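You operate a simulated robot arm through the tools that you are given. There is no shell and no other tool.

Carry out the task below with a simulated robot arm. There is one attempt and no reset: what you move stays moved.

JOB
Stop the port, seat the strainer, crank the sump into its green band.
Fine: green stopper in the pump port, grate slid fully open for the strainer, shut again before the crank turns; the water runs into the yellow pail; lose no more than 30 ml.

It is judged by the outcome, as a careful person would: the job done as asked, and still so three seconds after it is handed in. It fails if anything else is knocked over, pushed out of place, dropped, spilled or broken. A push-on lid holds only when it is set on centred and level and pressed home; a screw cap is set on level and turned clockwise until tight.

ROBOT AND FRAMES
A 6-joint arm with a fingered hand, fixed in place. Base frame: the origin is at the foot of the arm, x ahead of it, y to its left, z up; the work surface is at about z = 632. Lengths are in mm, angles in degrees, forces in N, time in s.
It reaches about 1346 mm from its shoulder. Its first joint turns from -149.0 to 149.0 degrees. Payload 3.5 kg.
The tool frame sits at the grasp point between the pads (the TCP): z along the fingers, y along the line on which they close. The tips reach 26 mm beyond it. The gripper opens to 132 mm. The gripper's body begins 73 mm behind the TCP. The gripper is a hand of 4 fingers: y runs from the thumb to the fingers, the wrist lies at [0, 0, -234] in the tool frame, and closing takes about 1.5 s.
Orientation is told as [roll, pitch, yaw] about the base's x, y, z axes, in that order, counted from this pose: with the fingers straight down and closing along the base's y, the tool's x points along the base's -x, its y along +y and its z along -z.

CONTROLS
- The arm moves only by the tool servo_tool. Its argument "motion" is a list of rows, each an object of numbers (a shift or turn left out is 0, a gripper value left out holds the last): "x", "y", "z": the shift along the tool's x, y, z in mm; "wx", "wy", "wz": the turn, a rotation vector about the tool's x, y, z in degrees; "hand": the opening in per cent of the stroke, from 0 (shut) to 100 (fully open). In form: [{"x": .., "y": .., "z": .., "wx": .., "wy": .., "wz": .., "hand": ..}, ...]. A call has 1 to 20 rows; each row is the pose to reach, as a shift and turn from the pose commanded when the call began, along the tool's axes at that moment. A row lasts 0.2 s, in which the tool goes at most 50 mm and 8.6 degrees; a call with a longer step from one row to the next is refused whole, and so is a gripper value outside its range. A pose out of reach is approached as far as the arm can. The call stops where the force on the tool passes 40 N (or 10 N more than at its start, if that is more) or the arm is blocked; 0.2 s more then pass. The fingers move at their own pace (about 108 mm/s each) and stop on an object; they squeeze with about 23 N. The grip force told is the motor's: it shows also when the fingers shut on nothing. Time passes only in rows, and 0.2 s behind the last, so rows that repeat a pose let the fingers close. It gives the time, the measured TCP pose, the force on the tool (base axes), the opening and the grip force at its end, in the units of the frame above (readings bear some noise), with the torque about the TCP (base axes, N m) and any sound that the robot's microphone picked up.
- Cameras (640 x 400 px; columns grow to the right, rows downward): "scene" is fixed at [397, 497.6, 1250.2]; the picture's right is [-0.95, -0.31, 0.00], its down [-0.15, 0.47, -0.87] and it looks along [0.27, -0.83, -0.49] (base axes); focal length 325 px, centre (320, 200). "wrist" rides on the gripper at [68, 2, -97] in the tool frame; the picture's right is [-0.03, 1.00, 0.00], its down [-0.82, -0.02, -0.58] and it looks along [-0.58, -0.01, 0.82] (tool axes); focal length 270 px, centre (320, 200). There is no depth. A picture from a camera that has moved, and an enlarged one, comes with that camera's place and axes in the base frame and with its lens.
- capture(camera): a new picture of that camera. The clock stands still meanwhile.
- move_column(by): slides the trunk up (or, below 0, down) by that many mm; the arm rides with it, the base frame stays. It gives what a move gives, with no picture.
- grasp_type(shape): the hand has 4 fingers and takes this shape, open, in about a second: jaw (thumb against the fingers, like two jaws); tri (thumb and two fingers); tip (a fingertip pinch); poke (one finger out to press); point (the index stretched); flat (the hand flat); cup (the hand cupped); fist (a fist). The gripper value then closes the fingers along that shape, each until it touches; the sizes above hold for jaw. It gives what a move gives, with no picture.
- inspect(camera, box): a new picture of the part [left, top, right, bottom] of that camera's present view, enlarged. The clock stands still meanwhile.
- finish_job(): hands the job in; it is judged then, once.

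Places have to be worked out from the pictures, the camera data and where the tool is seen. Open the gripper and draw the arm clear of the work before you hand the job in, unless the task says otherwise.

The tools are called after "Emit:" as a command line: name --argument value ..., lists and objects as JSON in quotes. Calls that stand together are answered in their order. servo_tool: Moves the arm, as the interface text tells. Its arguments: {"type":"object","properties":{"motion":{"type":"array","items":{"type":"object","properties":{"x":{"type":"number"},"y":{"type":"number"},"z":{"type":"number"},"wx":{"type":"number"},"wy":{"type":"number"},"wz":{"type":"number"},"hand":{"type":"number"}}}}},"required":["motion"]} The other tools are called the same way: move_column (by) slides the trunk up or down; grasp_type (shape) gives the hand a shape; capture (camera) takes a picture; inspect (camera, box) takes an enlarged picture of a part of a camera's view; finish_job () hands the job in.

At the start:

```text
time_s: 0.0
tool_pos: [576.2, -442.0, 1022.1]
ee_rot: [0.0, -0.1, 0.0]
force: [0.2, 1.3, -0.9]
torque: [0.01, -0.02, 0.0]
finger_gap: 132.3
grip_force: 0.1
shape: jaw
trunk travel left (down, up): [-920.0, 50.0]
```

scene: 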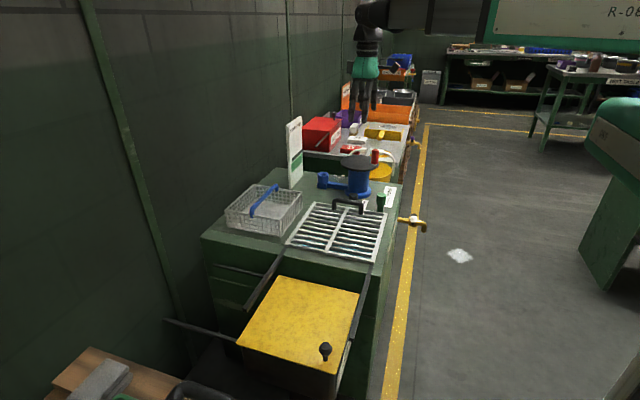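
wrist: 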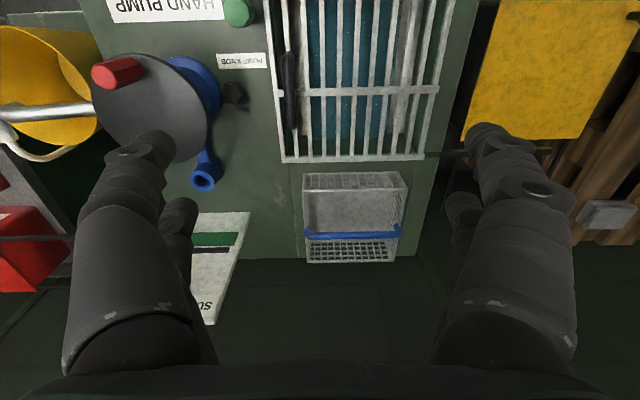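

I start by looking closely at the scene before moving: the pump, port, stopper, grate, strainer and gauge.

Emit:
inspect --camera "scene" --box '[200, 110, 440, 270]'

Emit:
inspect --camera "wrist" --box '[80, 0, 280, 200]'

Emit:
inspect --camera "wrist" --box '[180, 0, 480, 280]'

Emit:
inspect --camera "scene" --box '[300, 90, 440, 210]'

```text
2.50 times, centred on (320, 190) of scene
camera zoom: at [397.0, 497.6, 1250.2], right [-0.95, -0.31, 0.0], down [-0.15, 0.47, -0.87], along [0.27, -0.83, -0.49], focal length 812 px, centre (320, 225)
```

zoom: 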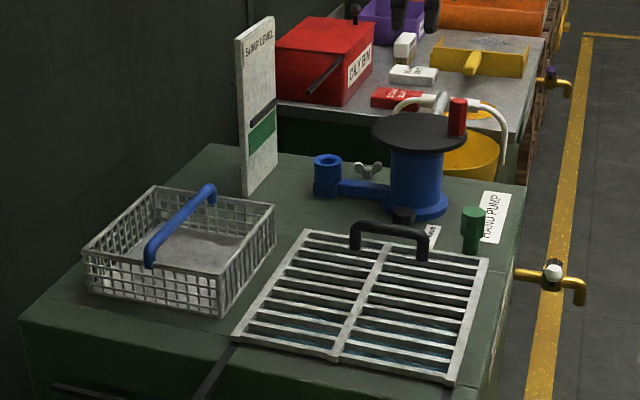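

```text
2.00 times, centred on (180, 100) of wrist
camera zoom: at [508.1, -438.8, 1118.6], right [0.03, 1.0, 0.0], down [0.82, -0.02, 0.58], along [0.58, -0.01, -0.82], focal length 541 px, centre (600, 400)
```

zoom: 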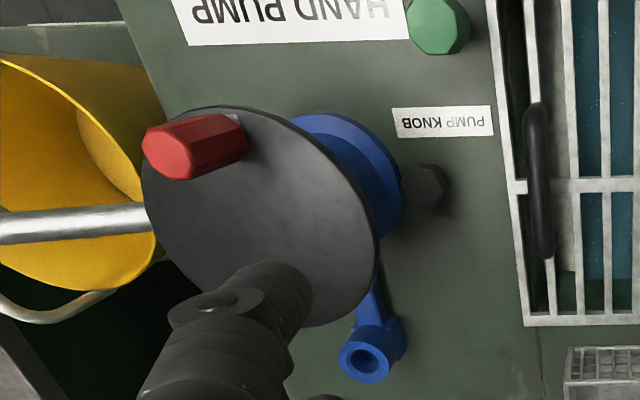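

```text
1.43 times, centred on (330, 140) of wrist
camera zoom: at [508.1, -438.8, 1118.6], right [0.03, 1.0, 0.0], down [0.82, -0.02, 0.58], along [0.58, -0.01, -0.82], focal length 386 px, centre (306, 286)
```

zoom: 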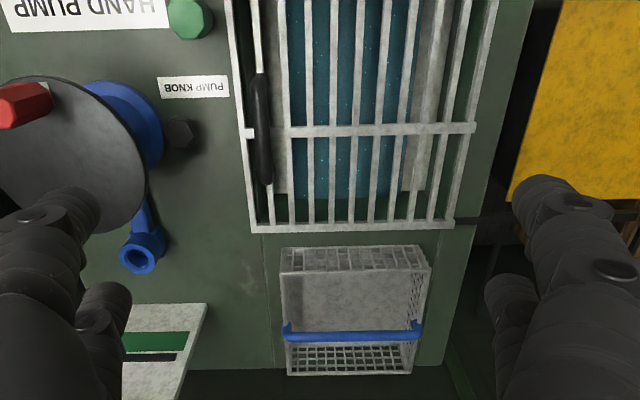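

```text
3.33 times, centred on (370, 150) of scene
camera zoom: at [397.0, 497.6, 1250.2], right [-0.95, -0.31, 0.0], down [-0.15, 0.47, -0.87], along [0.27, -0.83, -0.49], focal length 1082 px, centre (153, 367)
```

zoom: 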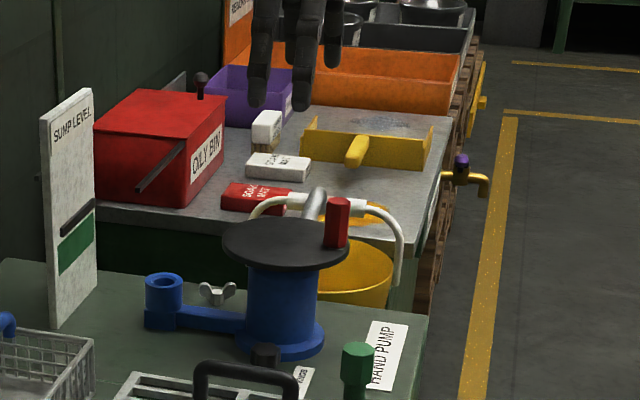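

The pump, crank disc, green stopper, grate and strainer are visible, but I need more views for triangulation. I move the hand up and toward the pump side, staying well above everything.

Emit:
servo_tool --motion '[{"x": 0, "y": -40, "z": -20}, {"x": 20, "y": -80, "z": -40}, {"x": 40, "y": -120, "z": -50}, {"x": 60, "y": -160, "z": -50}, {"x": 80, "y": -200, "z": -50}, {"x": 80, "y": -200, "z": -50}]'

Emit:
capture --camera "wrist"

Emit:
capture --camera "scene"

```text
time_s: 1.4
tool_pos: [497.5, -639.2, 1022.3]
ee_rot: [0.1, 0.0, 0.0]
force: [0.2, -0.4, 0.3]
torque: [-0.01, -0.02, -0.02]
finger_gap: 132.1
grip_force: 0.1
shape: jaw
out of reach, approached as far as the arm can: row 1, 2, 3, 4, 5, 6
trunk travel left (down, up): [-920.0, 50.0]
```

```text
taken
camera wrist: at [429.4, -637.7, 1118.5], right [0.02, 1.0, 0.0], down [0.82, -0.02, 0.58], along [0.58, -0.01, -0.82], focal length 270 px, centre (320, 200)
```

wrist: 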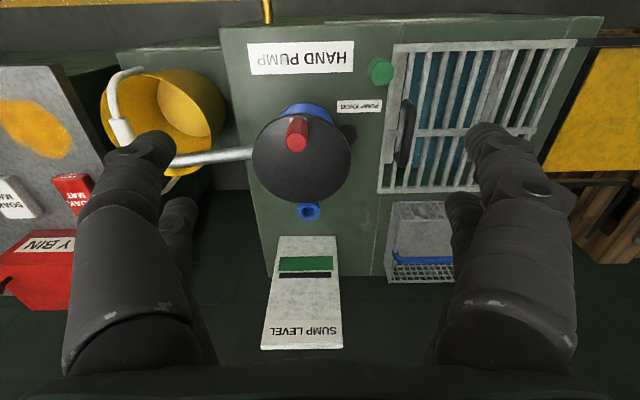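

```text
taken
```

scene: 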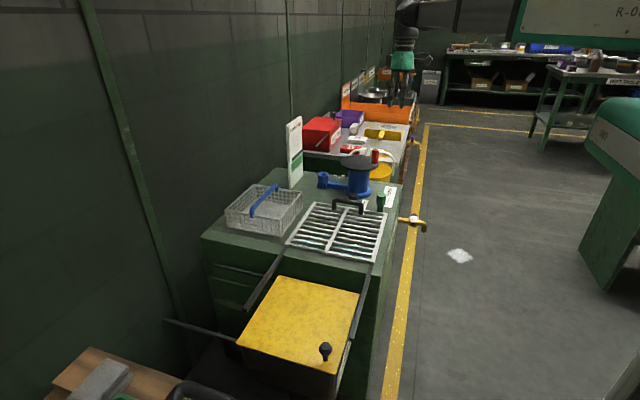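

The whole bench is now in view. I enlarge the pump/pail, gauge and grate regions.

Emit:
inspect --camera "wrist" --box '[80, 20, 400, 220]'

Emit:
inspect --camera "wrist" --box '[220, 20, 420, 180]'

Emit:
inspect --camera "wrist" --box '[360, 20, 600, 200]'

Emit:
inspect --camera "wrist" --box '[250, 220, 360, 360]'

Emit:
inspect --camera "scene" --box '[160, 240, 420, 400]'

```text
2.00 times, centred on (240, 120) of wrist
camera zoom: at [429.4, -637.7, 1118.5], right [0.02, 1.0, 0.0], down [0.82, -0.02, 0.58], along [0.58, -0.01, -0.82], focal length 541 px, centre (480, 360)
```

zoom: 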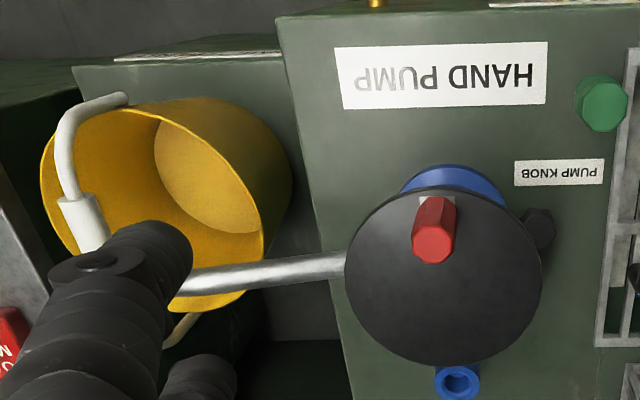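

```text
2.50 times, centred on (320, 100) of wrist
camera zoom: at [429.4, -637.7, 1118.5], right [0.02, 1.0, 0.0], down [0.82, -0.02, 0.58], along [0.58, -0.01, -0.82], focal length 676 px, centre (320, 450)
```

zoom: 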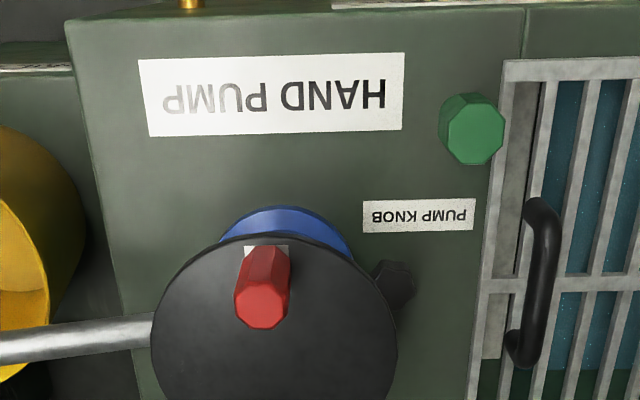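

```text
2.22 times, centred on (480, 110) of wrist
camera zoom: at [429.4, -637.7, 1118.5], right [0.02, 1.0, 0.0], down [0.82, -0.02, 0.58], along [0.58, -0.01, -0.82], focal length 601 px, centre (-36, 400)
```

zoom: 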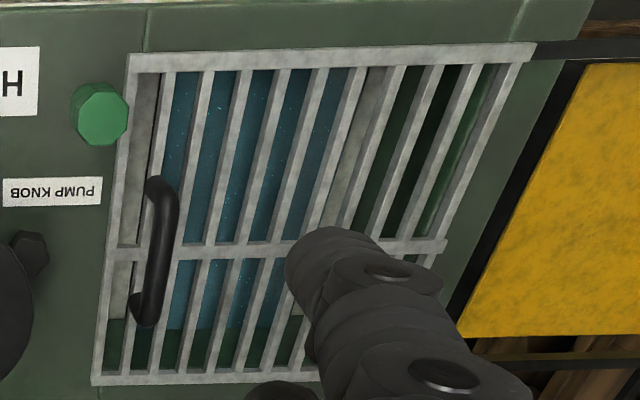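

```text
2.86 times, centred on (305, 290) of wrist
camera zoom: at [429.4, -637.7, 1118.5], right [0.02, 1.0, 0.0], down [0.82, -0.02, 0.58], along [0.58, -0.01, -0.82], focal length 772 px, centre (363, -57)
```

zoom: 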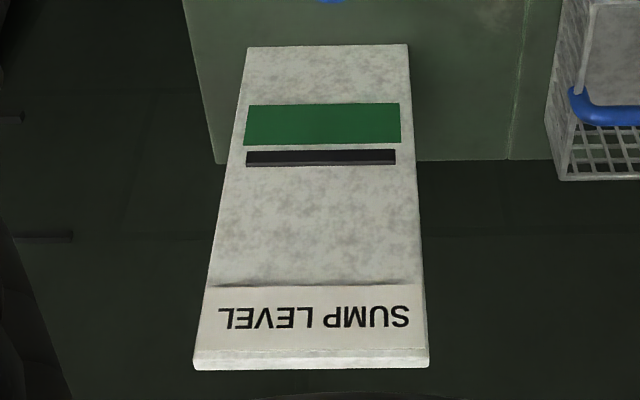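

```text
2.46 times, centred on (290, 320) of scene
camera zoom: at [397.0, 497.6, 1250.2], right [-0.95, -0.31, 0.0], down [-0.15, 0.47, -0.87], along [0.27, -0.83, -0.49], focal length 799 px, centre (394, -95)
```

zoom: 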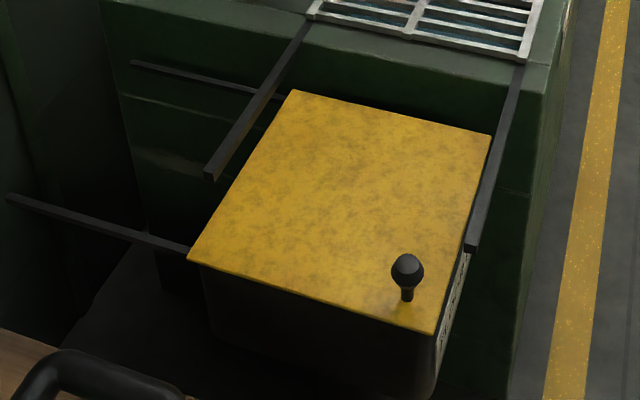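

The bench top comes out at about z≈630, the stopper near (510,−546), the port cup near (766,−667), and the crank disc near (605,−665). I zoom tightly on the details (knob, port, wing nut, stopper, spout).

Emit:
inspect --camera "wrist" --box '[285, 140, 365, 230]'

Emit:
inspect --camera "scene" --box '[305, 140, 405, 215]'

Emit:
inspect --camera "scene" --box '[210, 175, 310, 245]'

Emit:
inspect --camera "scene" --box '[280, 190, 400, 270]'

Emit:
inspect --camera "wrist" --box '[90, 50, 260, 200]'

```text
4.44 times, centred on (325, 185) of wrist
camera zoom: at [429.4, -637.7, 1118.5], right [0.02, 1.0, 0.0], down [0.82, -0.02, 0.58], along [0.58, -0.01, -0.82], focal length 1201 px, centre (298, 267)
```

zoom: 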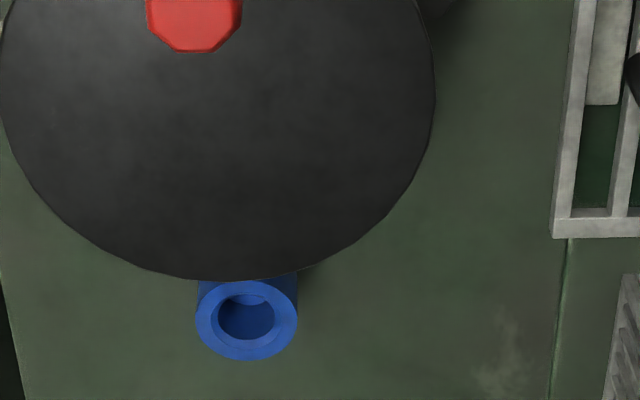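

```text
5.33 times, centred on (355, 178) of scene
camera zoom: at [397.0, 497.6, 1250.2], right [-0.95, -0.31, 0.0], down [-0.15, 0.47, -0.87], along [0.27, -0.83, -0.49], focal length 1732 px, centre (133, 320)
```

zoom: 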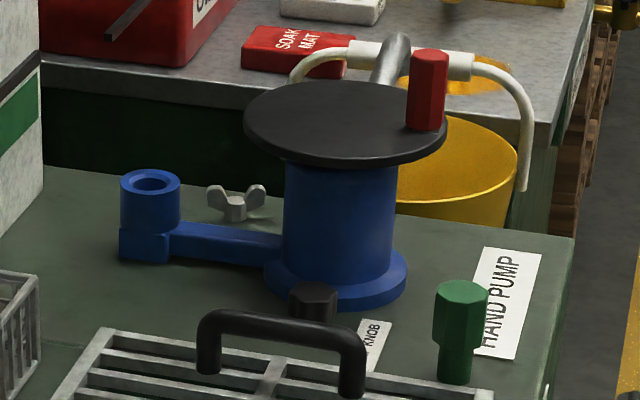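

```text
5.71 times, centred on (260, 210) of scene
camera zoom: at [397.0, 497.6, 1250.2], right [-0.95, -0.31, 0.0], down [-0.15, 0.47, -0.87], along [0.27, -0.83, -0.49], focal length 1856 px, centre (663, 143)
```

zoom: 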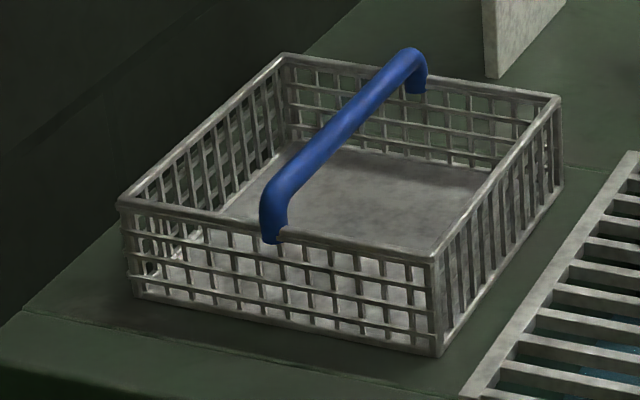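

```text
5.00 times, centred on (340, 230) of scene
camera zoom: at [397.0, 497.6, 1250.2], right [-0.95, -0.31, 0.0], down [-0.15, 0.47, -0.87], along [0.27, -0.83, -0.49], focal length 1624 px, centre (220, 50)
```

zoom: 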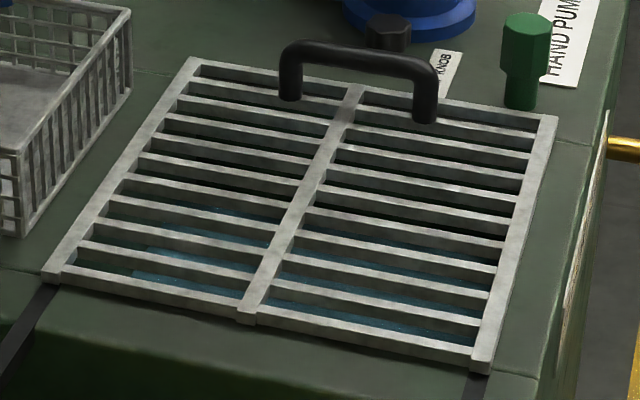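

```text
2.67 times, centred on (175, 125) of wrist
camera zoom: at [429.4, -637.7, 1118.5], right [0.02, 1.0, 0.0], down [0.82, -0.02, 0.58], along [0.58, -0.01, -0.82], focal length 721 px, centre (707, 400)
```

zoom: 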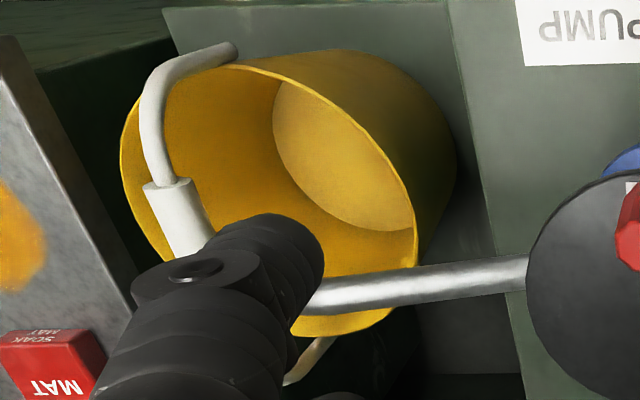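

The pump port is the cup on the blue arm, and the wing nut and black knob look like loose distractors. I now move above the green stopper with the hand partly closed to measure it better. The previous move hit the height limit, so I check where the commanded pose stands.

Emit:
servo_tool --motion '[{"x": -3, "y": 20, "z": 35, "hand": 55}, {"x": -6, "y": 40, "z": 70, "hand": 55}, {"x": -9, "y": 60, "z": 105}, {"x": -12, "y": 80, "z": 130}, {"x": -12.5, "y": 93, "z": 150}, {"x": -12.5, "y": 93, "z": 150}]'

Emit:
capture --camera "wrist"

Emit:
capture --camera "scene"

```text
time_s: 2.8
tool_pos: [508.1, -540.4, 1021.7]
ee_rot: [0.0, 0.1, 0.0]
force: [0.1, -0.4, -0.1]
torque: [-0.02, 0.03, 0.01]
finger_gap: 73.2
grip_force: 0.0
shape: jaw
out of reach, approached as far as the arm can: row 1, 2, 3, 4, 5, 6
trunk travel left (down, up): [-920.0, 50.0]
```

```text
taken
camera wrist: at [439.7, -538.4, 1118.7], right [0.03, 1.0, 0.0], down [0.82, -0.02, 0.58], along [0.58, -0.01, -0.82], focal length 270 px, centre (320, 200)
```

wrist: 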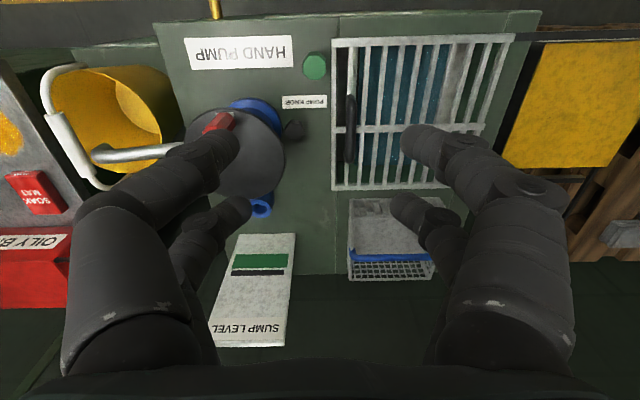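

```text
taken
```

scene: 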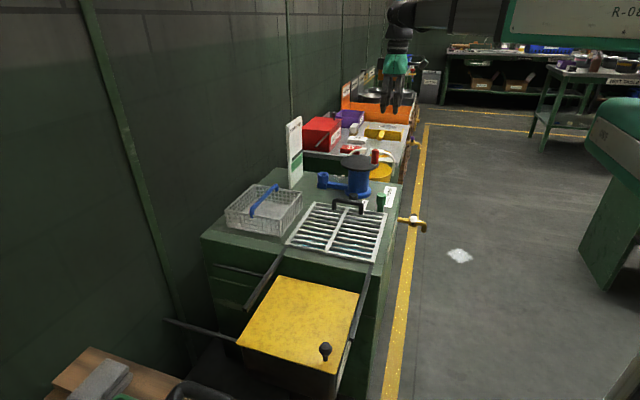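

The x and y moves worked but z did not change either way, so the arm may be constrained in height and the trunk may provide the z motion. I test a small pure z shift.

Emit:
servo_tool --motion '[{"z": 10}, {"z": 20}, {"z": 20}]'

```text
time_s: 3.6
tool_pos: [509.9, -545.0, 1021.8]
ee_rot: [-0.1, -0.1, -0.1]
force: [0.4, 0.4, -0.2]
torque: [-0.01, -0.02, 0.04]
finger_gap: 73.0
grip_force: 0.1
shape: jaw
out of reach, approached as far as the arm can: row 1, 2, 3
trunk travel left (down, up): [-920.0, 50.0]
```

A pure z shift is out of reach with the arm alone. I try lowering the trunk by 50 mm to confirm the tool follows.

Emit:
move_column --by -50

Emit:
servo_tool --motion '[{"z": -10}, {"z": -10}]'

```text
time_s: 4.5
tool_pos: [508.6, -545.9, 972.0]
ee_rot: [0.0, -0.1, 0.1]
force: [0.1, -0.4, 0.5]
torque: [0.05, 0.0, 0.01]
finger_gap: 72.9
grip_force: 0.0
shape: jaw
trunk travel left (down, up): [-870.0, 100.0]
```

```text
time_s: 5.1
tool_pos: [509.5, -545.1, 971.8]
ee_rot: [0.0, 0.0, 0.0]
force: [-0.1, -0.2, 0.8]
torque: [0.0, 0.01, 0.01]
finger_gap: 73.2
grip_force: 0.0
shape: jaw
out of reach, approached as far as the arm can: row 1, 2
trunk travel left (down, up): [-870.0, 100.0]
```

Confirmed: z motion comes from the trunk and the arm moves horizontally. I lower to about z=850 over the stopper and look.

Emit:
move_column --by -120

Emit:
capture --camera "wrist"

Emit:
capture --camera "scene"

```text
time_s: 6.6
tool_pos: [508.5, -545.8, 852.1]
ee_rot: [0.0, 0.0, -0.1]
force: [-0.1, -0.3, -0.2]
torque: [0.01, 0.01, 0.03]
finger_gap: 72.9
grip_force: 0.0
shape: jaw
trunk travel left (down, up): [-750.0, 220.0]
```

```text
taken
camera wrist: at [440.7, -543.2, 948.6], right [0.03, 1.0, 0.0], down [0.82, -0.02, 0.58], along [0.58, -0.01, -0.82], focal length 270 px, centre (320, 200)
```

wrist: 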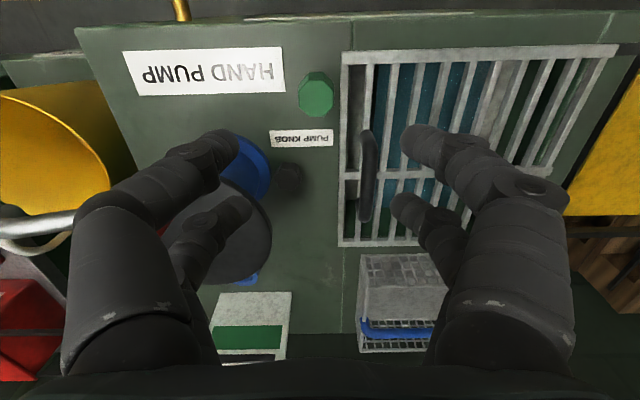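

```text
taken
```

scene: 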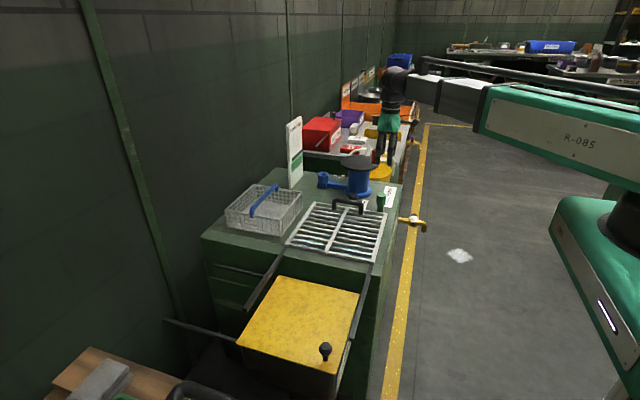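

Now I zoom on the stopper from here for an accurate position.

Emit:
inspect --camera "wrist" --box '[270, 55, 370, 125]'

Emit:
inspect --camera "scene" --box '[360, 180, 400, 215]'

```text
5.71 times, centred on (320, 90) of wrist
camera zoom: at [440.7, -543.2, 948.6], right [0.03, 1.0, 0.0], down [0.82, -0.02, 0.58], along [0.58, -0.01, -0.82], focal length 1544 px, centre (320, 829)
```

zoom: 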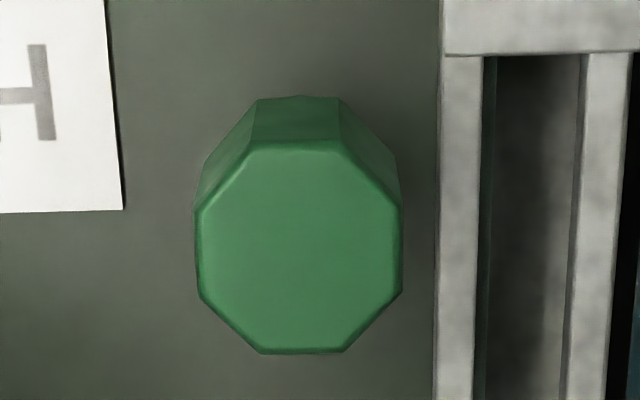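

```text
11.43 times, centred on (380, 198) of scene
camera zoom: at [397.0, 497.6, 1250.2], right [-0.95, -0.31, 0.0], down [-0.15, 0.47, -0.87], along [0.27, -0.83, -0.49], focal length 3711 px, centre (-366, 229)
```

zoom: 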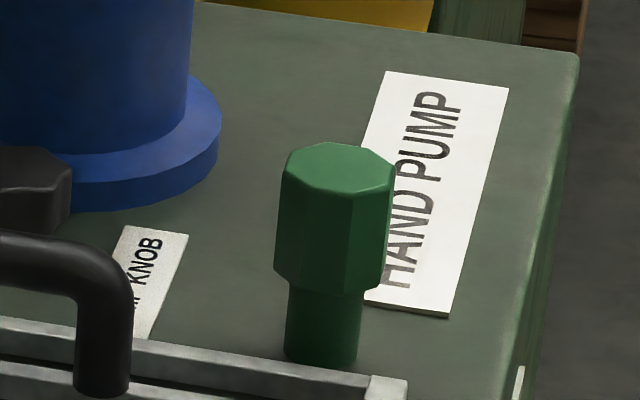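

The stopper stands on the bench at about (506,−548), head z≈662–697, about 33 mm across flats facing ±y. I shift to centre over it and lower in stages.

Emit:
servo_tool --motion '[{"x": 3, "y": -2.5}, {"x": 3, "y": -2.5}, {"x": 3, "y": -2.5}]'

Emit:
move_column --by -110

Emit:
capture --camera "wrist"

Emit:
inspect --camera "scene" --box '[300, 90, 460, 220]'

```text
time_s: 7.4
tool_pos: [506.9, -547.7, 851.8]
ee_rot: [0.0, 0.0, 0.1]
force: [0.5, 0.0, 0.1]
torque: [0.0, 0.0, -0.02]
finger_gap: 73.2
grip_force: 0.1
shape: jaw
trunk travel left (down, up): [-750.0, 220.0]
```

```text
time_s: 8.8
tool_pos: [505.9, -548.2, 741.9]
ee_rot: [-0.1, 0.0, 0.0]
force: [-0.2, -0.9, 0.2]
torque: [0.01, -0.01, -0.01]
finger_gap: 72.9
grip_force: 0.1
shape: jaw
trunk travel left (down, up): [-640.0, 330.0]
```

```text
taken
camera wrist: at [437.6, -545.9, 838.6], right [0.03, 1.0, 0.0], down [0.82, -0.02, 0.58], along [0.58, -0.01, -0.82], focal length 270 px, centre (320, 200)
```

wrist: 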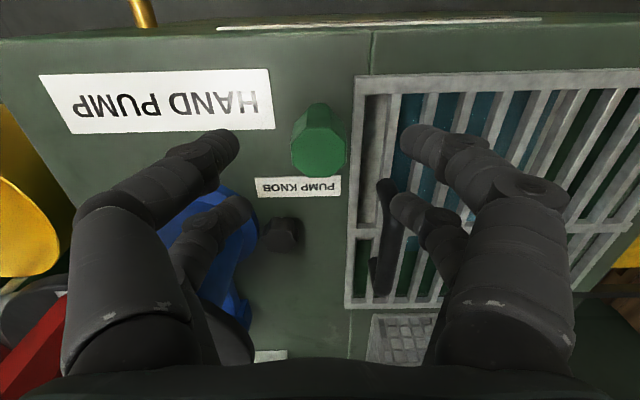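

```text
3.08 times, centred on (380, 155) of scene
camera zoom: at [397.0, 497.6, 1250.2], right [-0.95, -0.31, 0.0], down [-0.15, 0.47, -0.87], along [0.27, -0.83, -0.49], focal length 999 px, centre (135, 338)
```

zoom: 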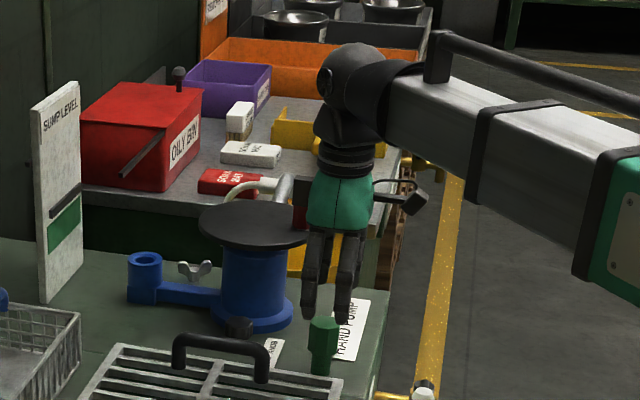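

The stopper is centred between the fingers. I lower to z≈690 so that the tips stay just above the stem shoulder.

Emit:
move_column --by -40

Emit:
move_column --by -12

Emit:
capture --camera "wrist"

Emit:
inspect --camera "scene" --box '[340, 150, 420, 220]'

```text
time_s: 9.7
tool_pos: [505.6, -549.0, 701.1]
ee_rot: [0.1, 0.0, 0.0]
force: [-0.6, 0.0, -0.9]
torque: [0.03, 0.02, 0.03]
finger_gap: 73.2
grip_force: 0.1
shape: jaw
trunk travel left (down, up): [-600.0, 370.0]
```

```text
time_s: 10.3
tool_pos: [506.0, -547.6, 689.1]
ee_rot: [0.0, 0.0, 0.0]
force: [0.6, -1.4, 0.3]
torque: [0.01, -0.01, 0.0]
finger_gap: 73.2
grip_force: 0.0
shape: jaw
trunk travel left (down, up): [-588.0, 382.0]
```

```text
taken
camera wrist: at [437.6, -545.9, 786.6], right [0.03, 1.0, 0.0], down [0.82, -0.02, 0.58], along [0.58, -0.01, -0.82], focal length 270 px, centre (320, 200)
```

wrist: 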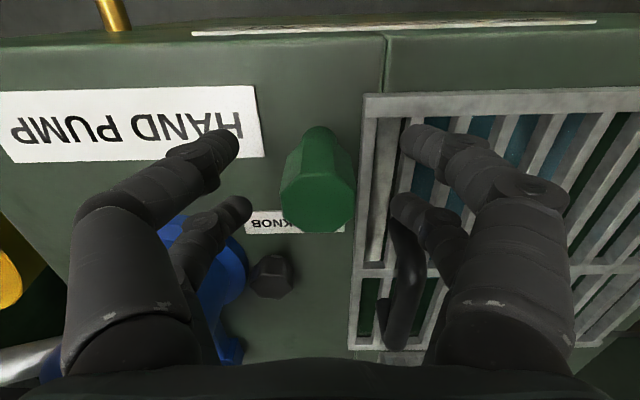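

```text
5.71 times, centred on (380, 185) of scene
camera zoom: at [397.0, 497.6, 1250.2], right [-0.95, -0.31, 0.0], down [-0.15, 0.47, -0.87], along [0.27, -0.83, -0.49], focal length 1856 px, centre (-23, 286)
```

zoom: 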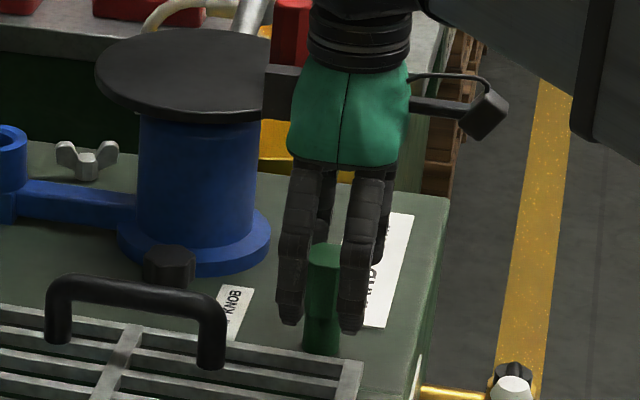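

The head sits between the four fingers and the tips are clear of the grate. I close the hand on the stopper.

Emit:
servo_tool --motion '[{"hand": 0}, {"hand": 0}, {"hand": 0}, {"hand": 0}, {"hand": 0}, {"hand": 0}, {"hand": 0}, {"hand": 0}]'

Emit:
capture --camera "wrist"

Emit:
inspect --camera "scene" --box '[340, 150, 420, 220]'

```text
time_s: 12.1
tool_pos: [505.0, -547.3, 690.7]
ee_rot: [0.0, 0.0, 0.0]
force: [0.0, -0.9, 0.0]
torque: [0.04, 0.02, -0.01]
finger_gap: 10.4
grip_force: 23.2
shape: jaw
trunk travel left (down, up): [-588.0, 382.0]
```

```text
taken
camera wrist: at [437.6, -545.9, 786.6], right [0.03, 1.0, 0.0], down [0.82, -0.02, 0.58], along [0.58, -0.01, -0.82], focal length 270 px, centre (320, 200)
```

wrist: 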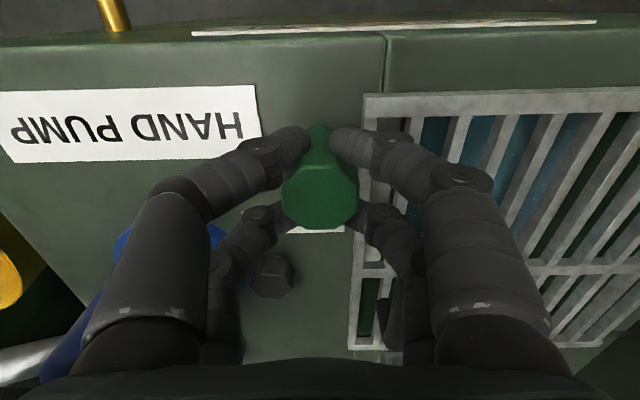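

```text
5.71 times, centred on (380, 185) of scene
camera zoom: at [397.0, 497.6, 1250.2], right [-0.95, -0.31, 0.0], down [-0.15, 0.47, -0.87], along [0.27, -0.83, -0.49], focal length 1856 px, centre (-23, 286)
```

zoom: 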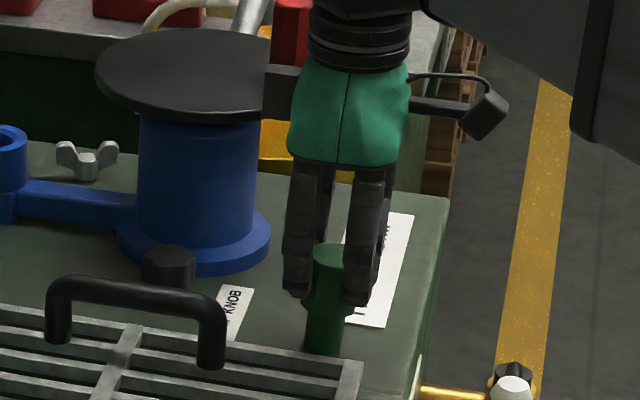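

The grip reads 23 N with the head held by the four fingers. I lift a little to verify the hold.

Emit:
move_column --by 30

Emit:
inspect --camera "scene" --box '[340, 150, 420, 220]'

Emit:
capture --camera "wrist"

```text
time_s: 12.8
tool_pos: [505.7, -548.5, 719.5]
ee_rot: [-0.1, 0.1, 0.0]
force: [0.0, 0.2, -0.2]
torque: [-0.01, -0.01, 0.01]
finger_gap: 10.3
grip_force: 22.9
shape: jaw
trunk travel left (down, up): [-618.0, 352.0]
```

```text
5.71 times, centred on (380, 185) of scene
camera zoom: at [397.0, 497.6, 1250.2], right [-0.95, -0.31, 0.0], down [-0.15, 0.47, -0.87], along [0.27, -0.83, -0.49], focal length 1856 px, centre (-23, 286)
```

zoom: 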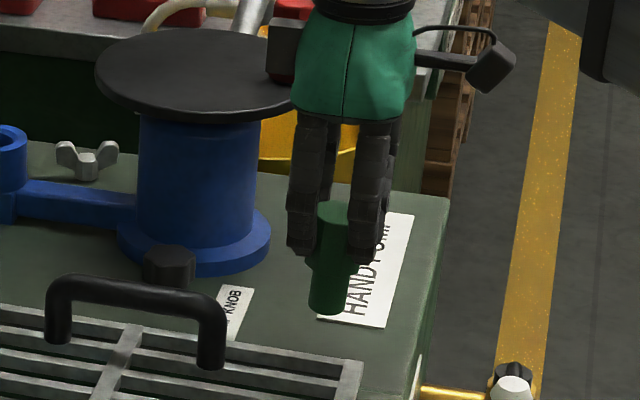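

```text
taken
camera wrist: at [437.7, -546.0, 816.6], right [0.03, 1.0, 0.0], down [0.82, -0.02, 0.58], along [0.58, -0.01, -0.82], focal length 270 px, centre (320, 200)
```

wrist: 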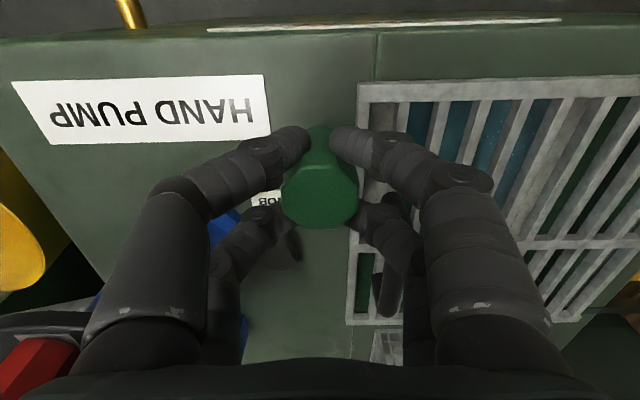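

The stopper is lifted upright. I raise to about z=900 (above the red handle) and then travel over the port.

Emit:
move_column --by 180

Emit:
servo_tool --motion '[{"x": -20, "y": -9}, {"x": -55, "y": -25}, {"x": -95, "y": -43}, {"x": -135, "y": -61}, {"x": -175, "y": -80}, {"x": -210, "y": -96}, {"x": -240, "y": -110}, {"x": -260, "y": -119}, {"x": -260, "y": -119}]'

Emit:
capture --camera "wrist"

Emit:
capture --camera "scene"

```text
time_s: 14.8
tool_pos: [505.9, -547.6, 900.2]
ee_rot: [0.0, 0.0, 0.1]
force: [0.0, -0.2, -0.4]
torque: [-0.05, 0.0, -0.01]
finger_gap: 10.3
grip_force: 23.5
shape: jaw
trunk travel left (down, up): [-798.0, 172.0]
```

```text
time_s: 16.8
tool_pos: [767.1, -665.1, 899.5]
ee_rot: [0.0, 0.0, 0.0]
force: [-0.4, 0.1, -0.1]
torque: [-0.03, 0.02, 0.01]
finger_gap: 10.3
grip_force: 23.3
shape: jaw
trunk travel left (down, up): [-798.0, 172.0]
```

```text
taken
camera wrist: at [698.4, -663.5, 996.5], right [0.03, 1.0, 0.0], down [0.82, -0.02, 0.58], along [0.58, -0.01, -0.82], focal length 270 px, centre (320, 200)
```

wrist: 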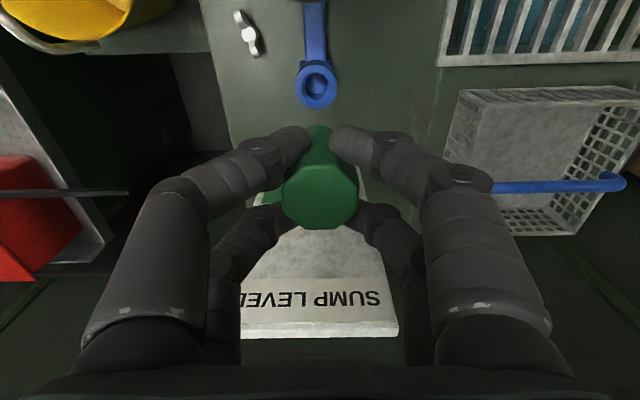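

```text
taken
```

scene: 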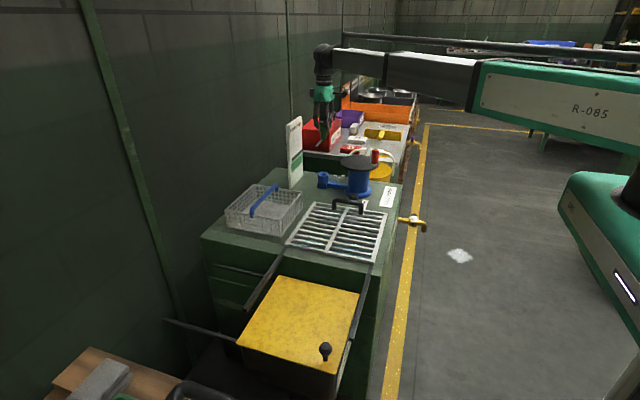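

The port is visible just above the held stopper. I zoom in for precise measurement.

Emit:
inspect --camera "wrist" --box '[280, 45, 355, 115]'

Emit:
inspect --camera "scene" --box '[305, 165, 345, 195]'

Emit:
inspect --camera "scene" --box '[290, 60, 370, 130]'

```text
5.71 times, centred on (318, 80) of wrist
camera zoom: at [698.4, -663.5, 996.5], right [0.03, 1.0, 0.0], down [0.82, -0.02, 0.58], along [0.58, -0.01, -0.82], focal length 1544 px, centre (334, 886)
```

zoom: 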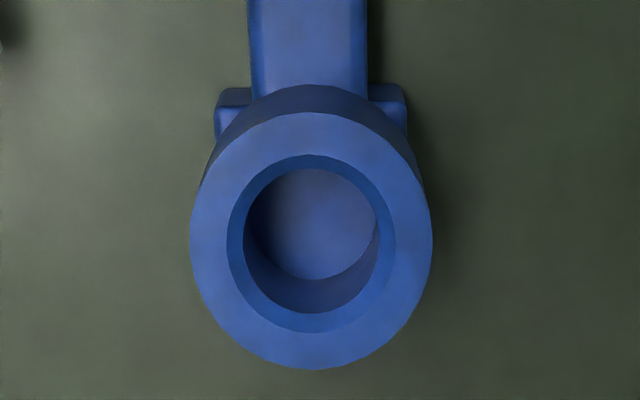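

```text
13.33 times, centred on (325, 180) of scene
camera zoom: at [397.0, 497.6, 1250.2], right [-0.95, -0.31, 0.0], down [-0.15, 0.47, -0.87], along [0.27, -0.83, -0.49], focal length 4330 px, centre (253, 467)
```

zoom: 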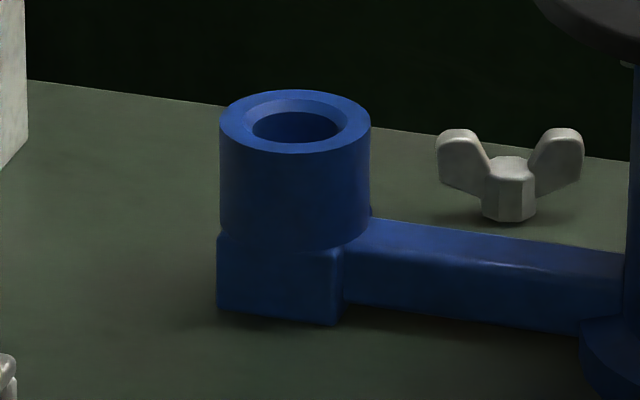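

```text
5.71 times, centred on (330, 95) of scene
camera zoom: at [397.0, 497.6, 1250.2], right [-0.95, -0.31, 0.0], down [-0.15, 0.47, -0.87], along [0.27, -0.83, -0.49], focal length 1856 px, centre (263, 800)
```

zoom: 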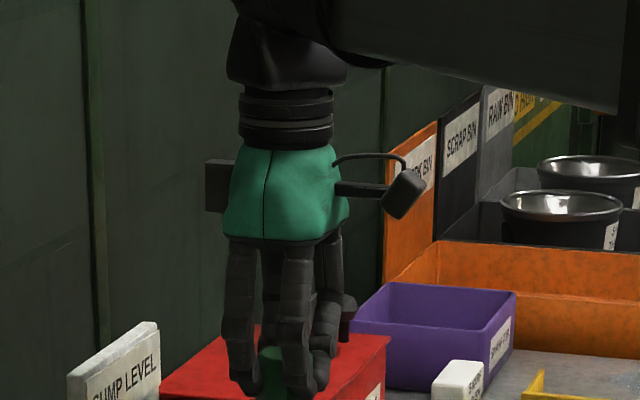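

The port has a generous chamfer (Ø≈32 down to Ø≈26). I zoom on the held stopper's head to calibrate its offset from the tool.

Emit:
inspect --camera "wrist" --box '[260, 110, 380, 240]'

Emit:
inspect --camera "scene" --box '[300, 100, 360, 150]'

```text
3.08 times, centred on (320, 175) of wrist
camera zoom: at [698.4, -663.5, 996.5], right [0.03, 1.0, 0.0], down [0.82, -0.02, 0.58], along [0.58, -0.01, -0.82], focal length 832 px, centre (320, 277)
```

zoom: 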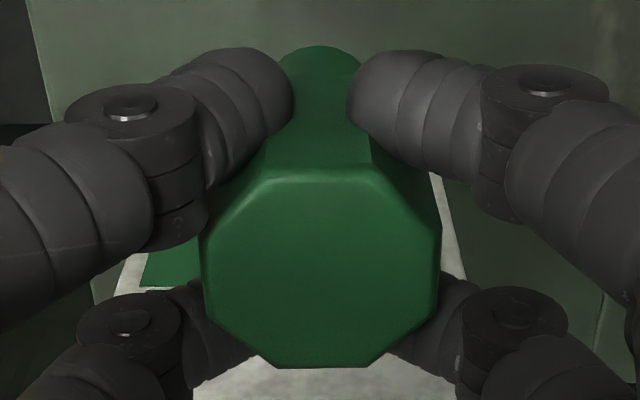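

```text
8.00 times, centred on (330, 125) of scene
camera zoom: at [397.0, 497.6, 1250.2], right [-0.95, -0.31, 0.0], down [-0.15, 0.47, -0.87], along [0.27, -0.83, -0.49], focal length 2598 px, centre (240, 800)
```

zoom: 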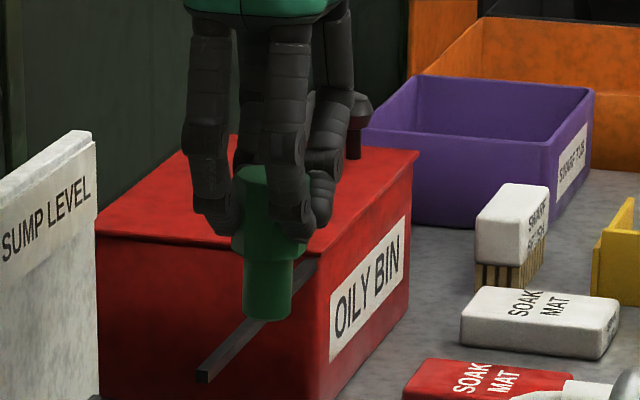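

By comparing equivalent views of the stopper and the port, x is already aligned and y needs about −4 mm. I correct it and descend to just above the port.

Emit:
servo_tool --motion '[{"y": -4}, {"y": -4}, {"y": -4}]'

Emit:
move_column --by -80

Emit:
inspect --camera "wrist" --box '[260, 60, 380, 140]'

Emit:
inspect --camera "scene" --box '[290, 120, 360, 195]'

```text
time_s: 17.6
tool_pos: [767.1, -668.8, 899.3]
ee_rot: [0.0, -0.1, 0.0]
force: [0.3, 0.7, 0.6]
torque: [-0.01, 0.0, 0.0]
finger_gap: 10.2
grip_force: 22.8
shape: jaw
trunk travel left (down, up): [-798.0, 172.0]
```

```text
time_s: 18.8
tool_pos: [766.0, -670.0, 818.8]
ee_rot: [0.0, 0.0, 0.1]
force: [0.4, -0.6, -0.7]
torque: [0.01, -0.02, -0.02]
finger_gap: 10.1
grip_force: 22.8
shape: jaw
trunk travel left (down, up): [-718.0, 252.0]
```

```text
5.00 times, centred on (320, 100) of wrist
camera zoom: at [698.2, -667.8, 916.6], right [0.03, 1.0, 0.0], down [0.82, -0.02, 0.58], along [0.58, -0.01, -0.82], focal length 1351 px, centre (320, 700)
```

zoom: 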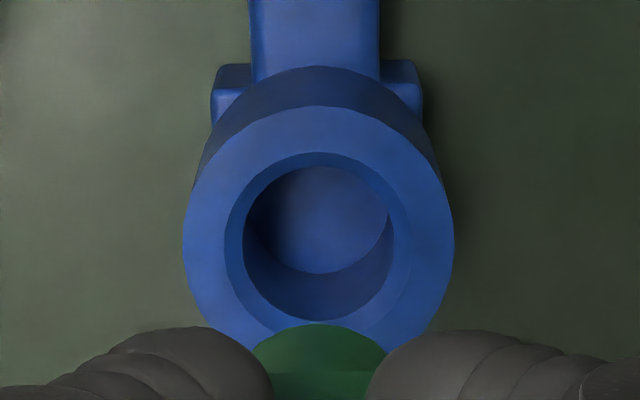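

```text
5.33 times, centred on (325, 158) of scene
camera zoom: at [397.0, 497.6, 1250.2], right [-0.95, -0.31, 0.0], down [-0.15, 0.47, -0.87], along [0.27, -0.83, -0.49], focal length 1732 px, centre (293, 427)
```

zoom: 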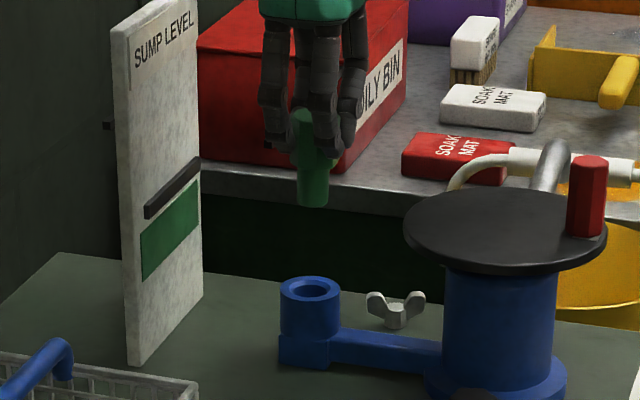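

y alignment looks right in the wrist view. I descend further to sit just above the cup and check x alignment in the scene view.

Emit:
move_column --by -58

Emit:
inspect --camera "scene" --box '[300, 145, 345, 195]'

Emit:
inspect --camera "wrist" --box '[260, 100, 380, 240]'

```text
time_s: 19.8
tool_pos: [765.5, -669.0, 761.8]
ee_rot: [0.0, 0.0, -0.1]
force: [0.3, 0.4, -0.5]
torque: [-0.02, -0.01, -0.01]
finger_gap: 10.0
grip_force: 22.6
shape: jaw
trunk travel left (down, up): [-660.0, 310.0]
```

```text
8.00 times, centred on (322, 170) of scene
camera zoom: at [397.0, 497.6, 1250.2], right [-0.95, -0.31, 0.0], down [-0.15, 0.47, -0.87], along [0.27, -0.83, -0.49], focal length 2598 px, centre (300, 440)
```

zoom: 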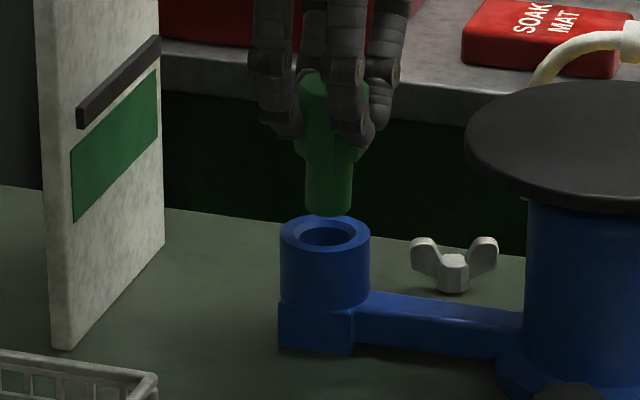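

```text
2.86 times, centred on (320, 170) of wrist
camera zoom: at [698.2, -667.8, 858.6], right [0.03, 1.0, 0.0], down [0.82, -0.02, 0.58], along [0.58, -0.01, -0.82], focal length 772 px, centre (320, 286)
```

zoom: 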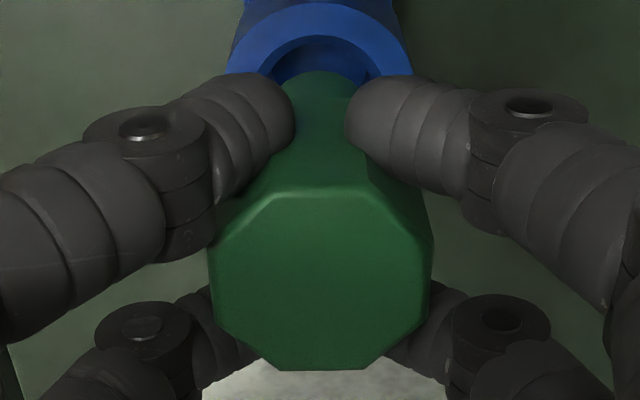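

I zoom further to measure the stem axis against the cup axis.

Emit:
inspect --camera "scene" --box '[312, 162, 336, 182]'

```text
16.00 times, centred on (324, 172) of scene
camera zoom: at [397.0, 497.6, 1250.2], right [-0.95, -0.31, 0.0], down [-0.15, 0.47, -0.87], along [0.27, -0.83, -0.49], focal length 5196 px, centre (256, 648)
```

zoom: 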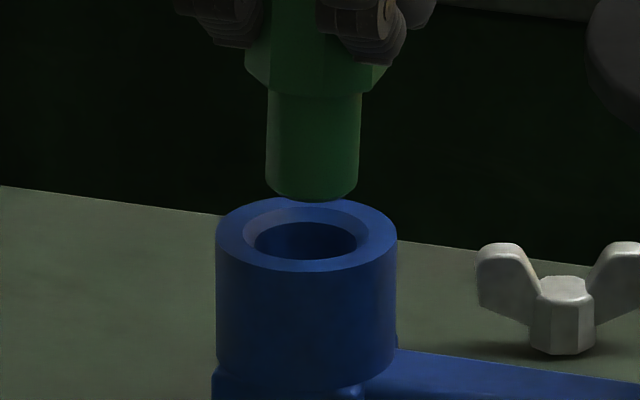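

The stem axis is about 1.6 mm short in x. I correct by +1.6 mm in x and start inserting in small steps, watching the force.

Emit:
servo_tool --motion '[{"x": -1.6}, {"x": -1.6}, {"x": -1.6}]'

Emit:
move_column --by -12

Emit:
inspect --camera "scene" --box '[312, 162, 336, 182]'

Emit:
inspect --camera "wrist" --box '[260, 100, 380, 240]'

```text
time_s: 20.6
tool_pos: [767.5, -670.4, 762.7]
ee_rot: [0.0, -0.1, 0.0]
force: [-0.3, -0.4, -0.1]
torque: [-0.02, -0.05, -0.02]
finger_gap: 10.2
grip_force: 22.8
shape: jaw
trunk travel left (down, up): [-660.0, 310.0]
```

```text
time_s: 21.2
tool_pos: [768.9, -668.7, 750.1]
ee_rot: [0.0, 0.1, 0.0]
force: [0.2, 0.2, -0.6]
torque: [0.0, 0.04, 0.02]
finger_gap: 10.2
grip_force: 23.1
shape: jaw
trunk travel left (down, up): [-648.0, 322.0]
```

```text
16.00 times, centred on (324, 172) of scene
camera zoom: at [397.0, 497.6, 1250.2], right [-0.95, -0.31, 0.0], down [-0.15, 0.47, -0.87], along [0.27, -0.83, -0.49], focal length 5196 px, centre (256, 648)
```

zoom: 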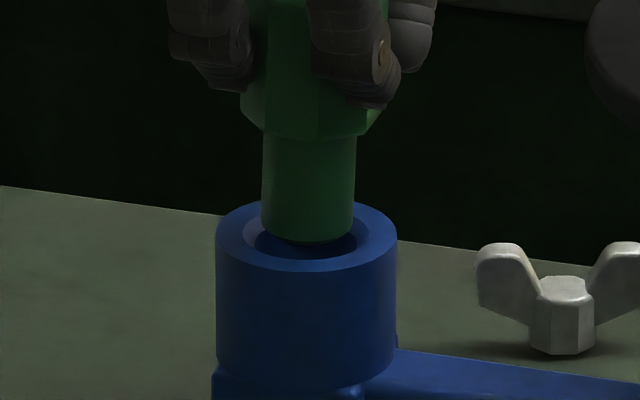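

```text
2.86 times, centred on (320, 170) of wrist
camera zoom: at [699.5, -667.7, 846.5], right [0.03, 1.0, 0.0], down [0.82, -0.02, 0.58], along [0.58, -0.01, -0.82], focal length 772 px, centre (320, 286)
```

zoom: 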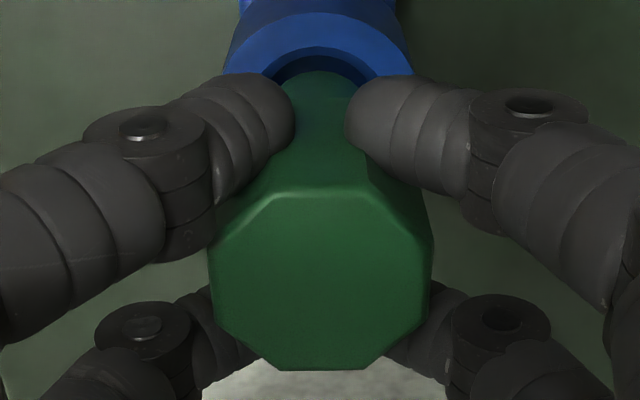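

Alignment is within about 0.5 mm now. I continue lowering into the port.

Emit:
move_column --by -10

Emit:
inspect --camera "scene" --box '[312, 162, 336, 182]'

```text
time_s: 21.8
tool_pos: [768.0, -670.6, 740.2]
ee_rot: [-0.1, 0.1, 0.0]
force: [0.3, 0.6, -0.3]
torque: [0.04, -0.01, 0.01]
finger_gap: 10.1
grip_force: 22.6
shape: jaw
trunk travel left (down, up): [-638.0, 332.0]
```

```text
16.00 times, centred on (324, 172) of scene
camera zoom: at [397.0, 497.6, 1250.2], right [-0.95, -0.31, 0.0], down [-0.15, 0.47, -0.87], along [0.27, -0.83, -0.49], focal length 5196 px, centre (256, 648)
```

zoom: 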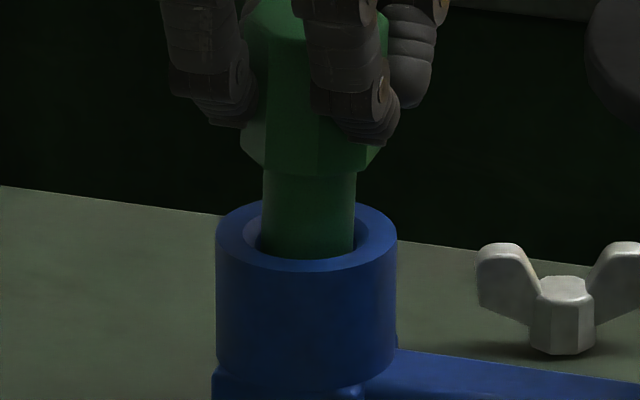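

The stem is inside the hole with no contact force. I keep lowering gradually.

Emit:
move_column --by -8

Emit:
move_column --by -6

Emit:
inspect --camera "scene" --box '[312, 162, 336, 182]'

```text
time_s: 22.3
tool_pos: [767.1, -669.6, 731.9]
ee_rot: [0.0, 0.0, -0.1]
force: [-0.2, 0.6, -0.1]
torque: [0.03, 0.01, -0.01]
finger_gap: 10.0
grip_force: 22.7
shape: jaw
trunk travel left (down, up): [-630.0, 340.0]
```

```text
time_s: 22.9
tool_pos: [767.4, -669.3, 725.7]
ee_rot: [0.1, -0.1, 0.0]
force: [-0.1, 0.3, -0.2]
torque: [0.0, -0.01, 0.04]
finger_gap: 10.0
grip_force: 23.2
shape: jaw
trunk travel left (down, up): [-624.0, 346.0]
```

```text
16.00 times, centred on (324, 172) of scene
camera zoom: at [397.0, 497.6, 1250.2], right [-0.95, -0.31, 0.0], down [-0.15, 0.47, -0.87], along [0.27, -0.83, -0.49], focal length 5196 px, centre (256, 648)
```

zoom: 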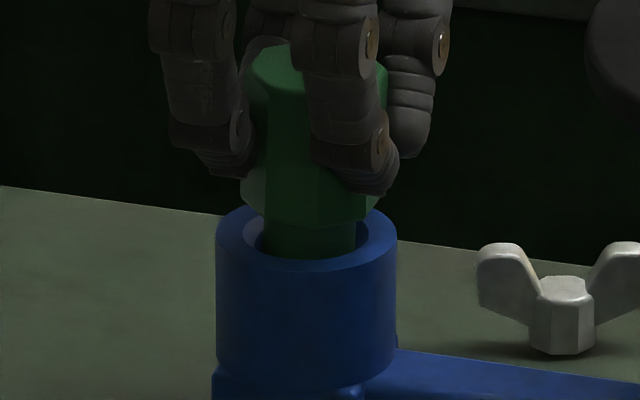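

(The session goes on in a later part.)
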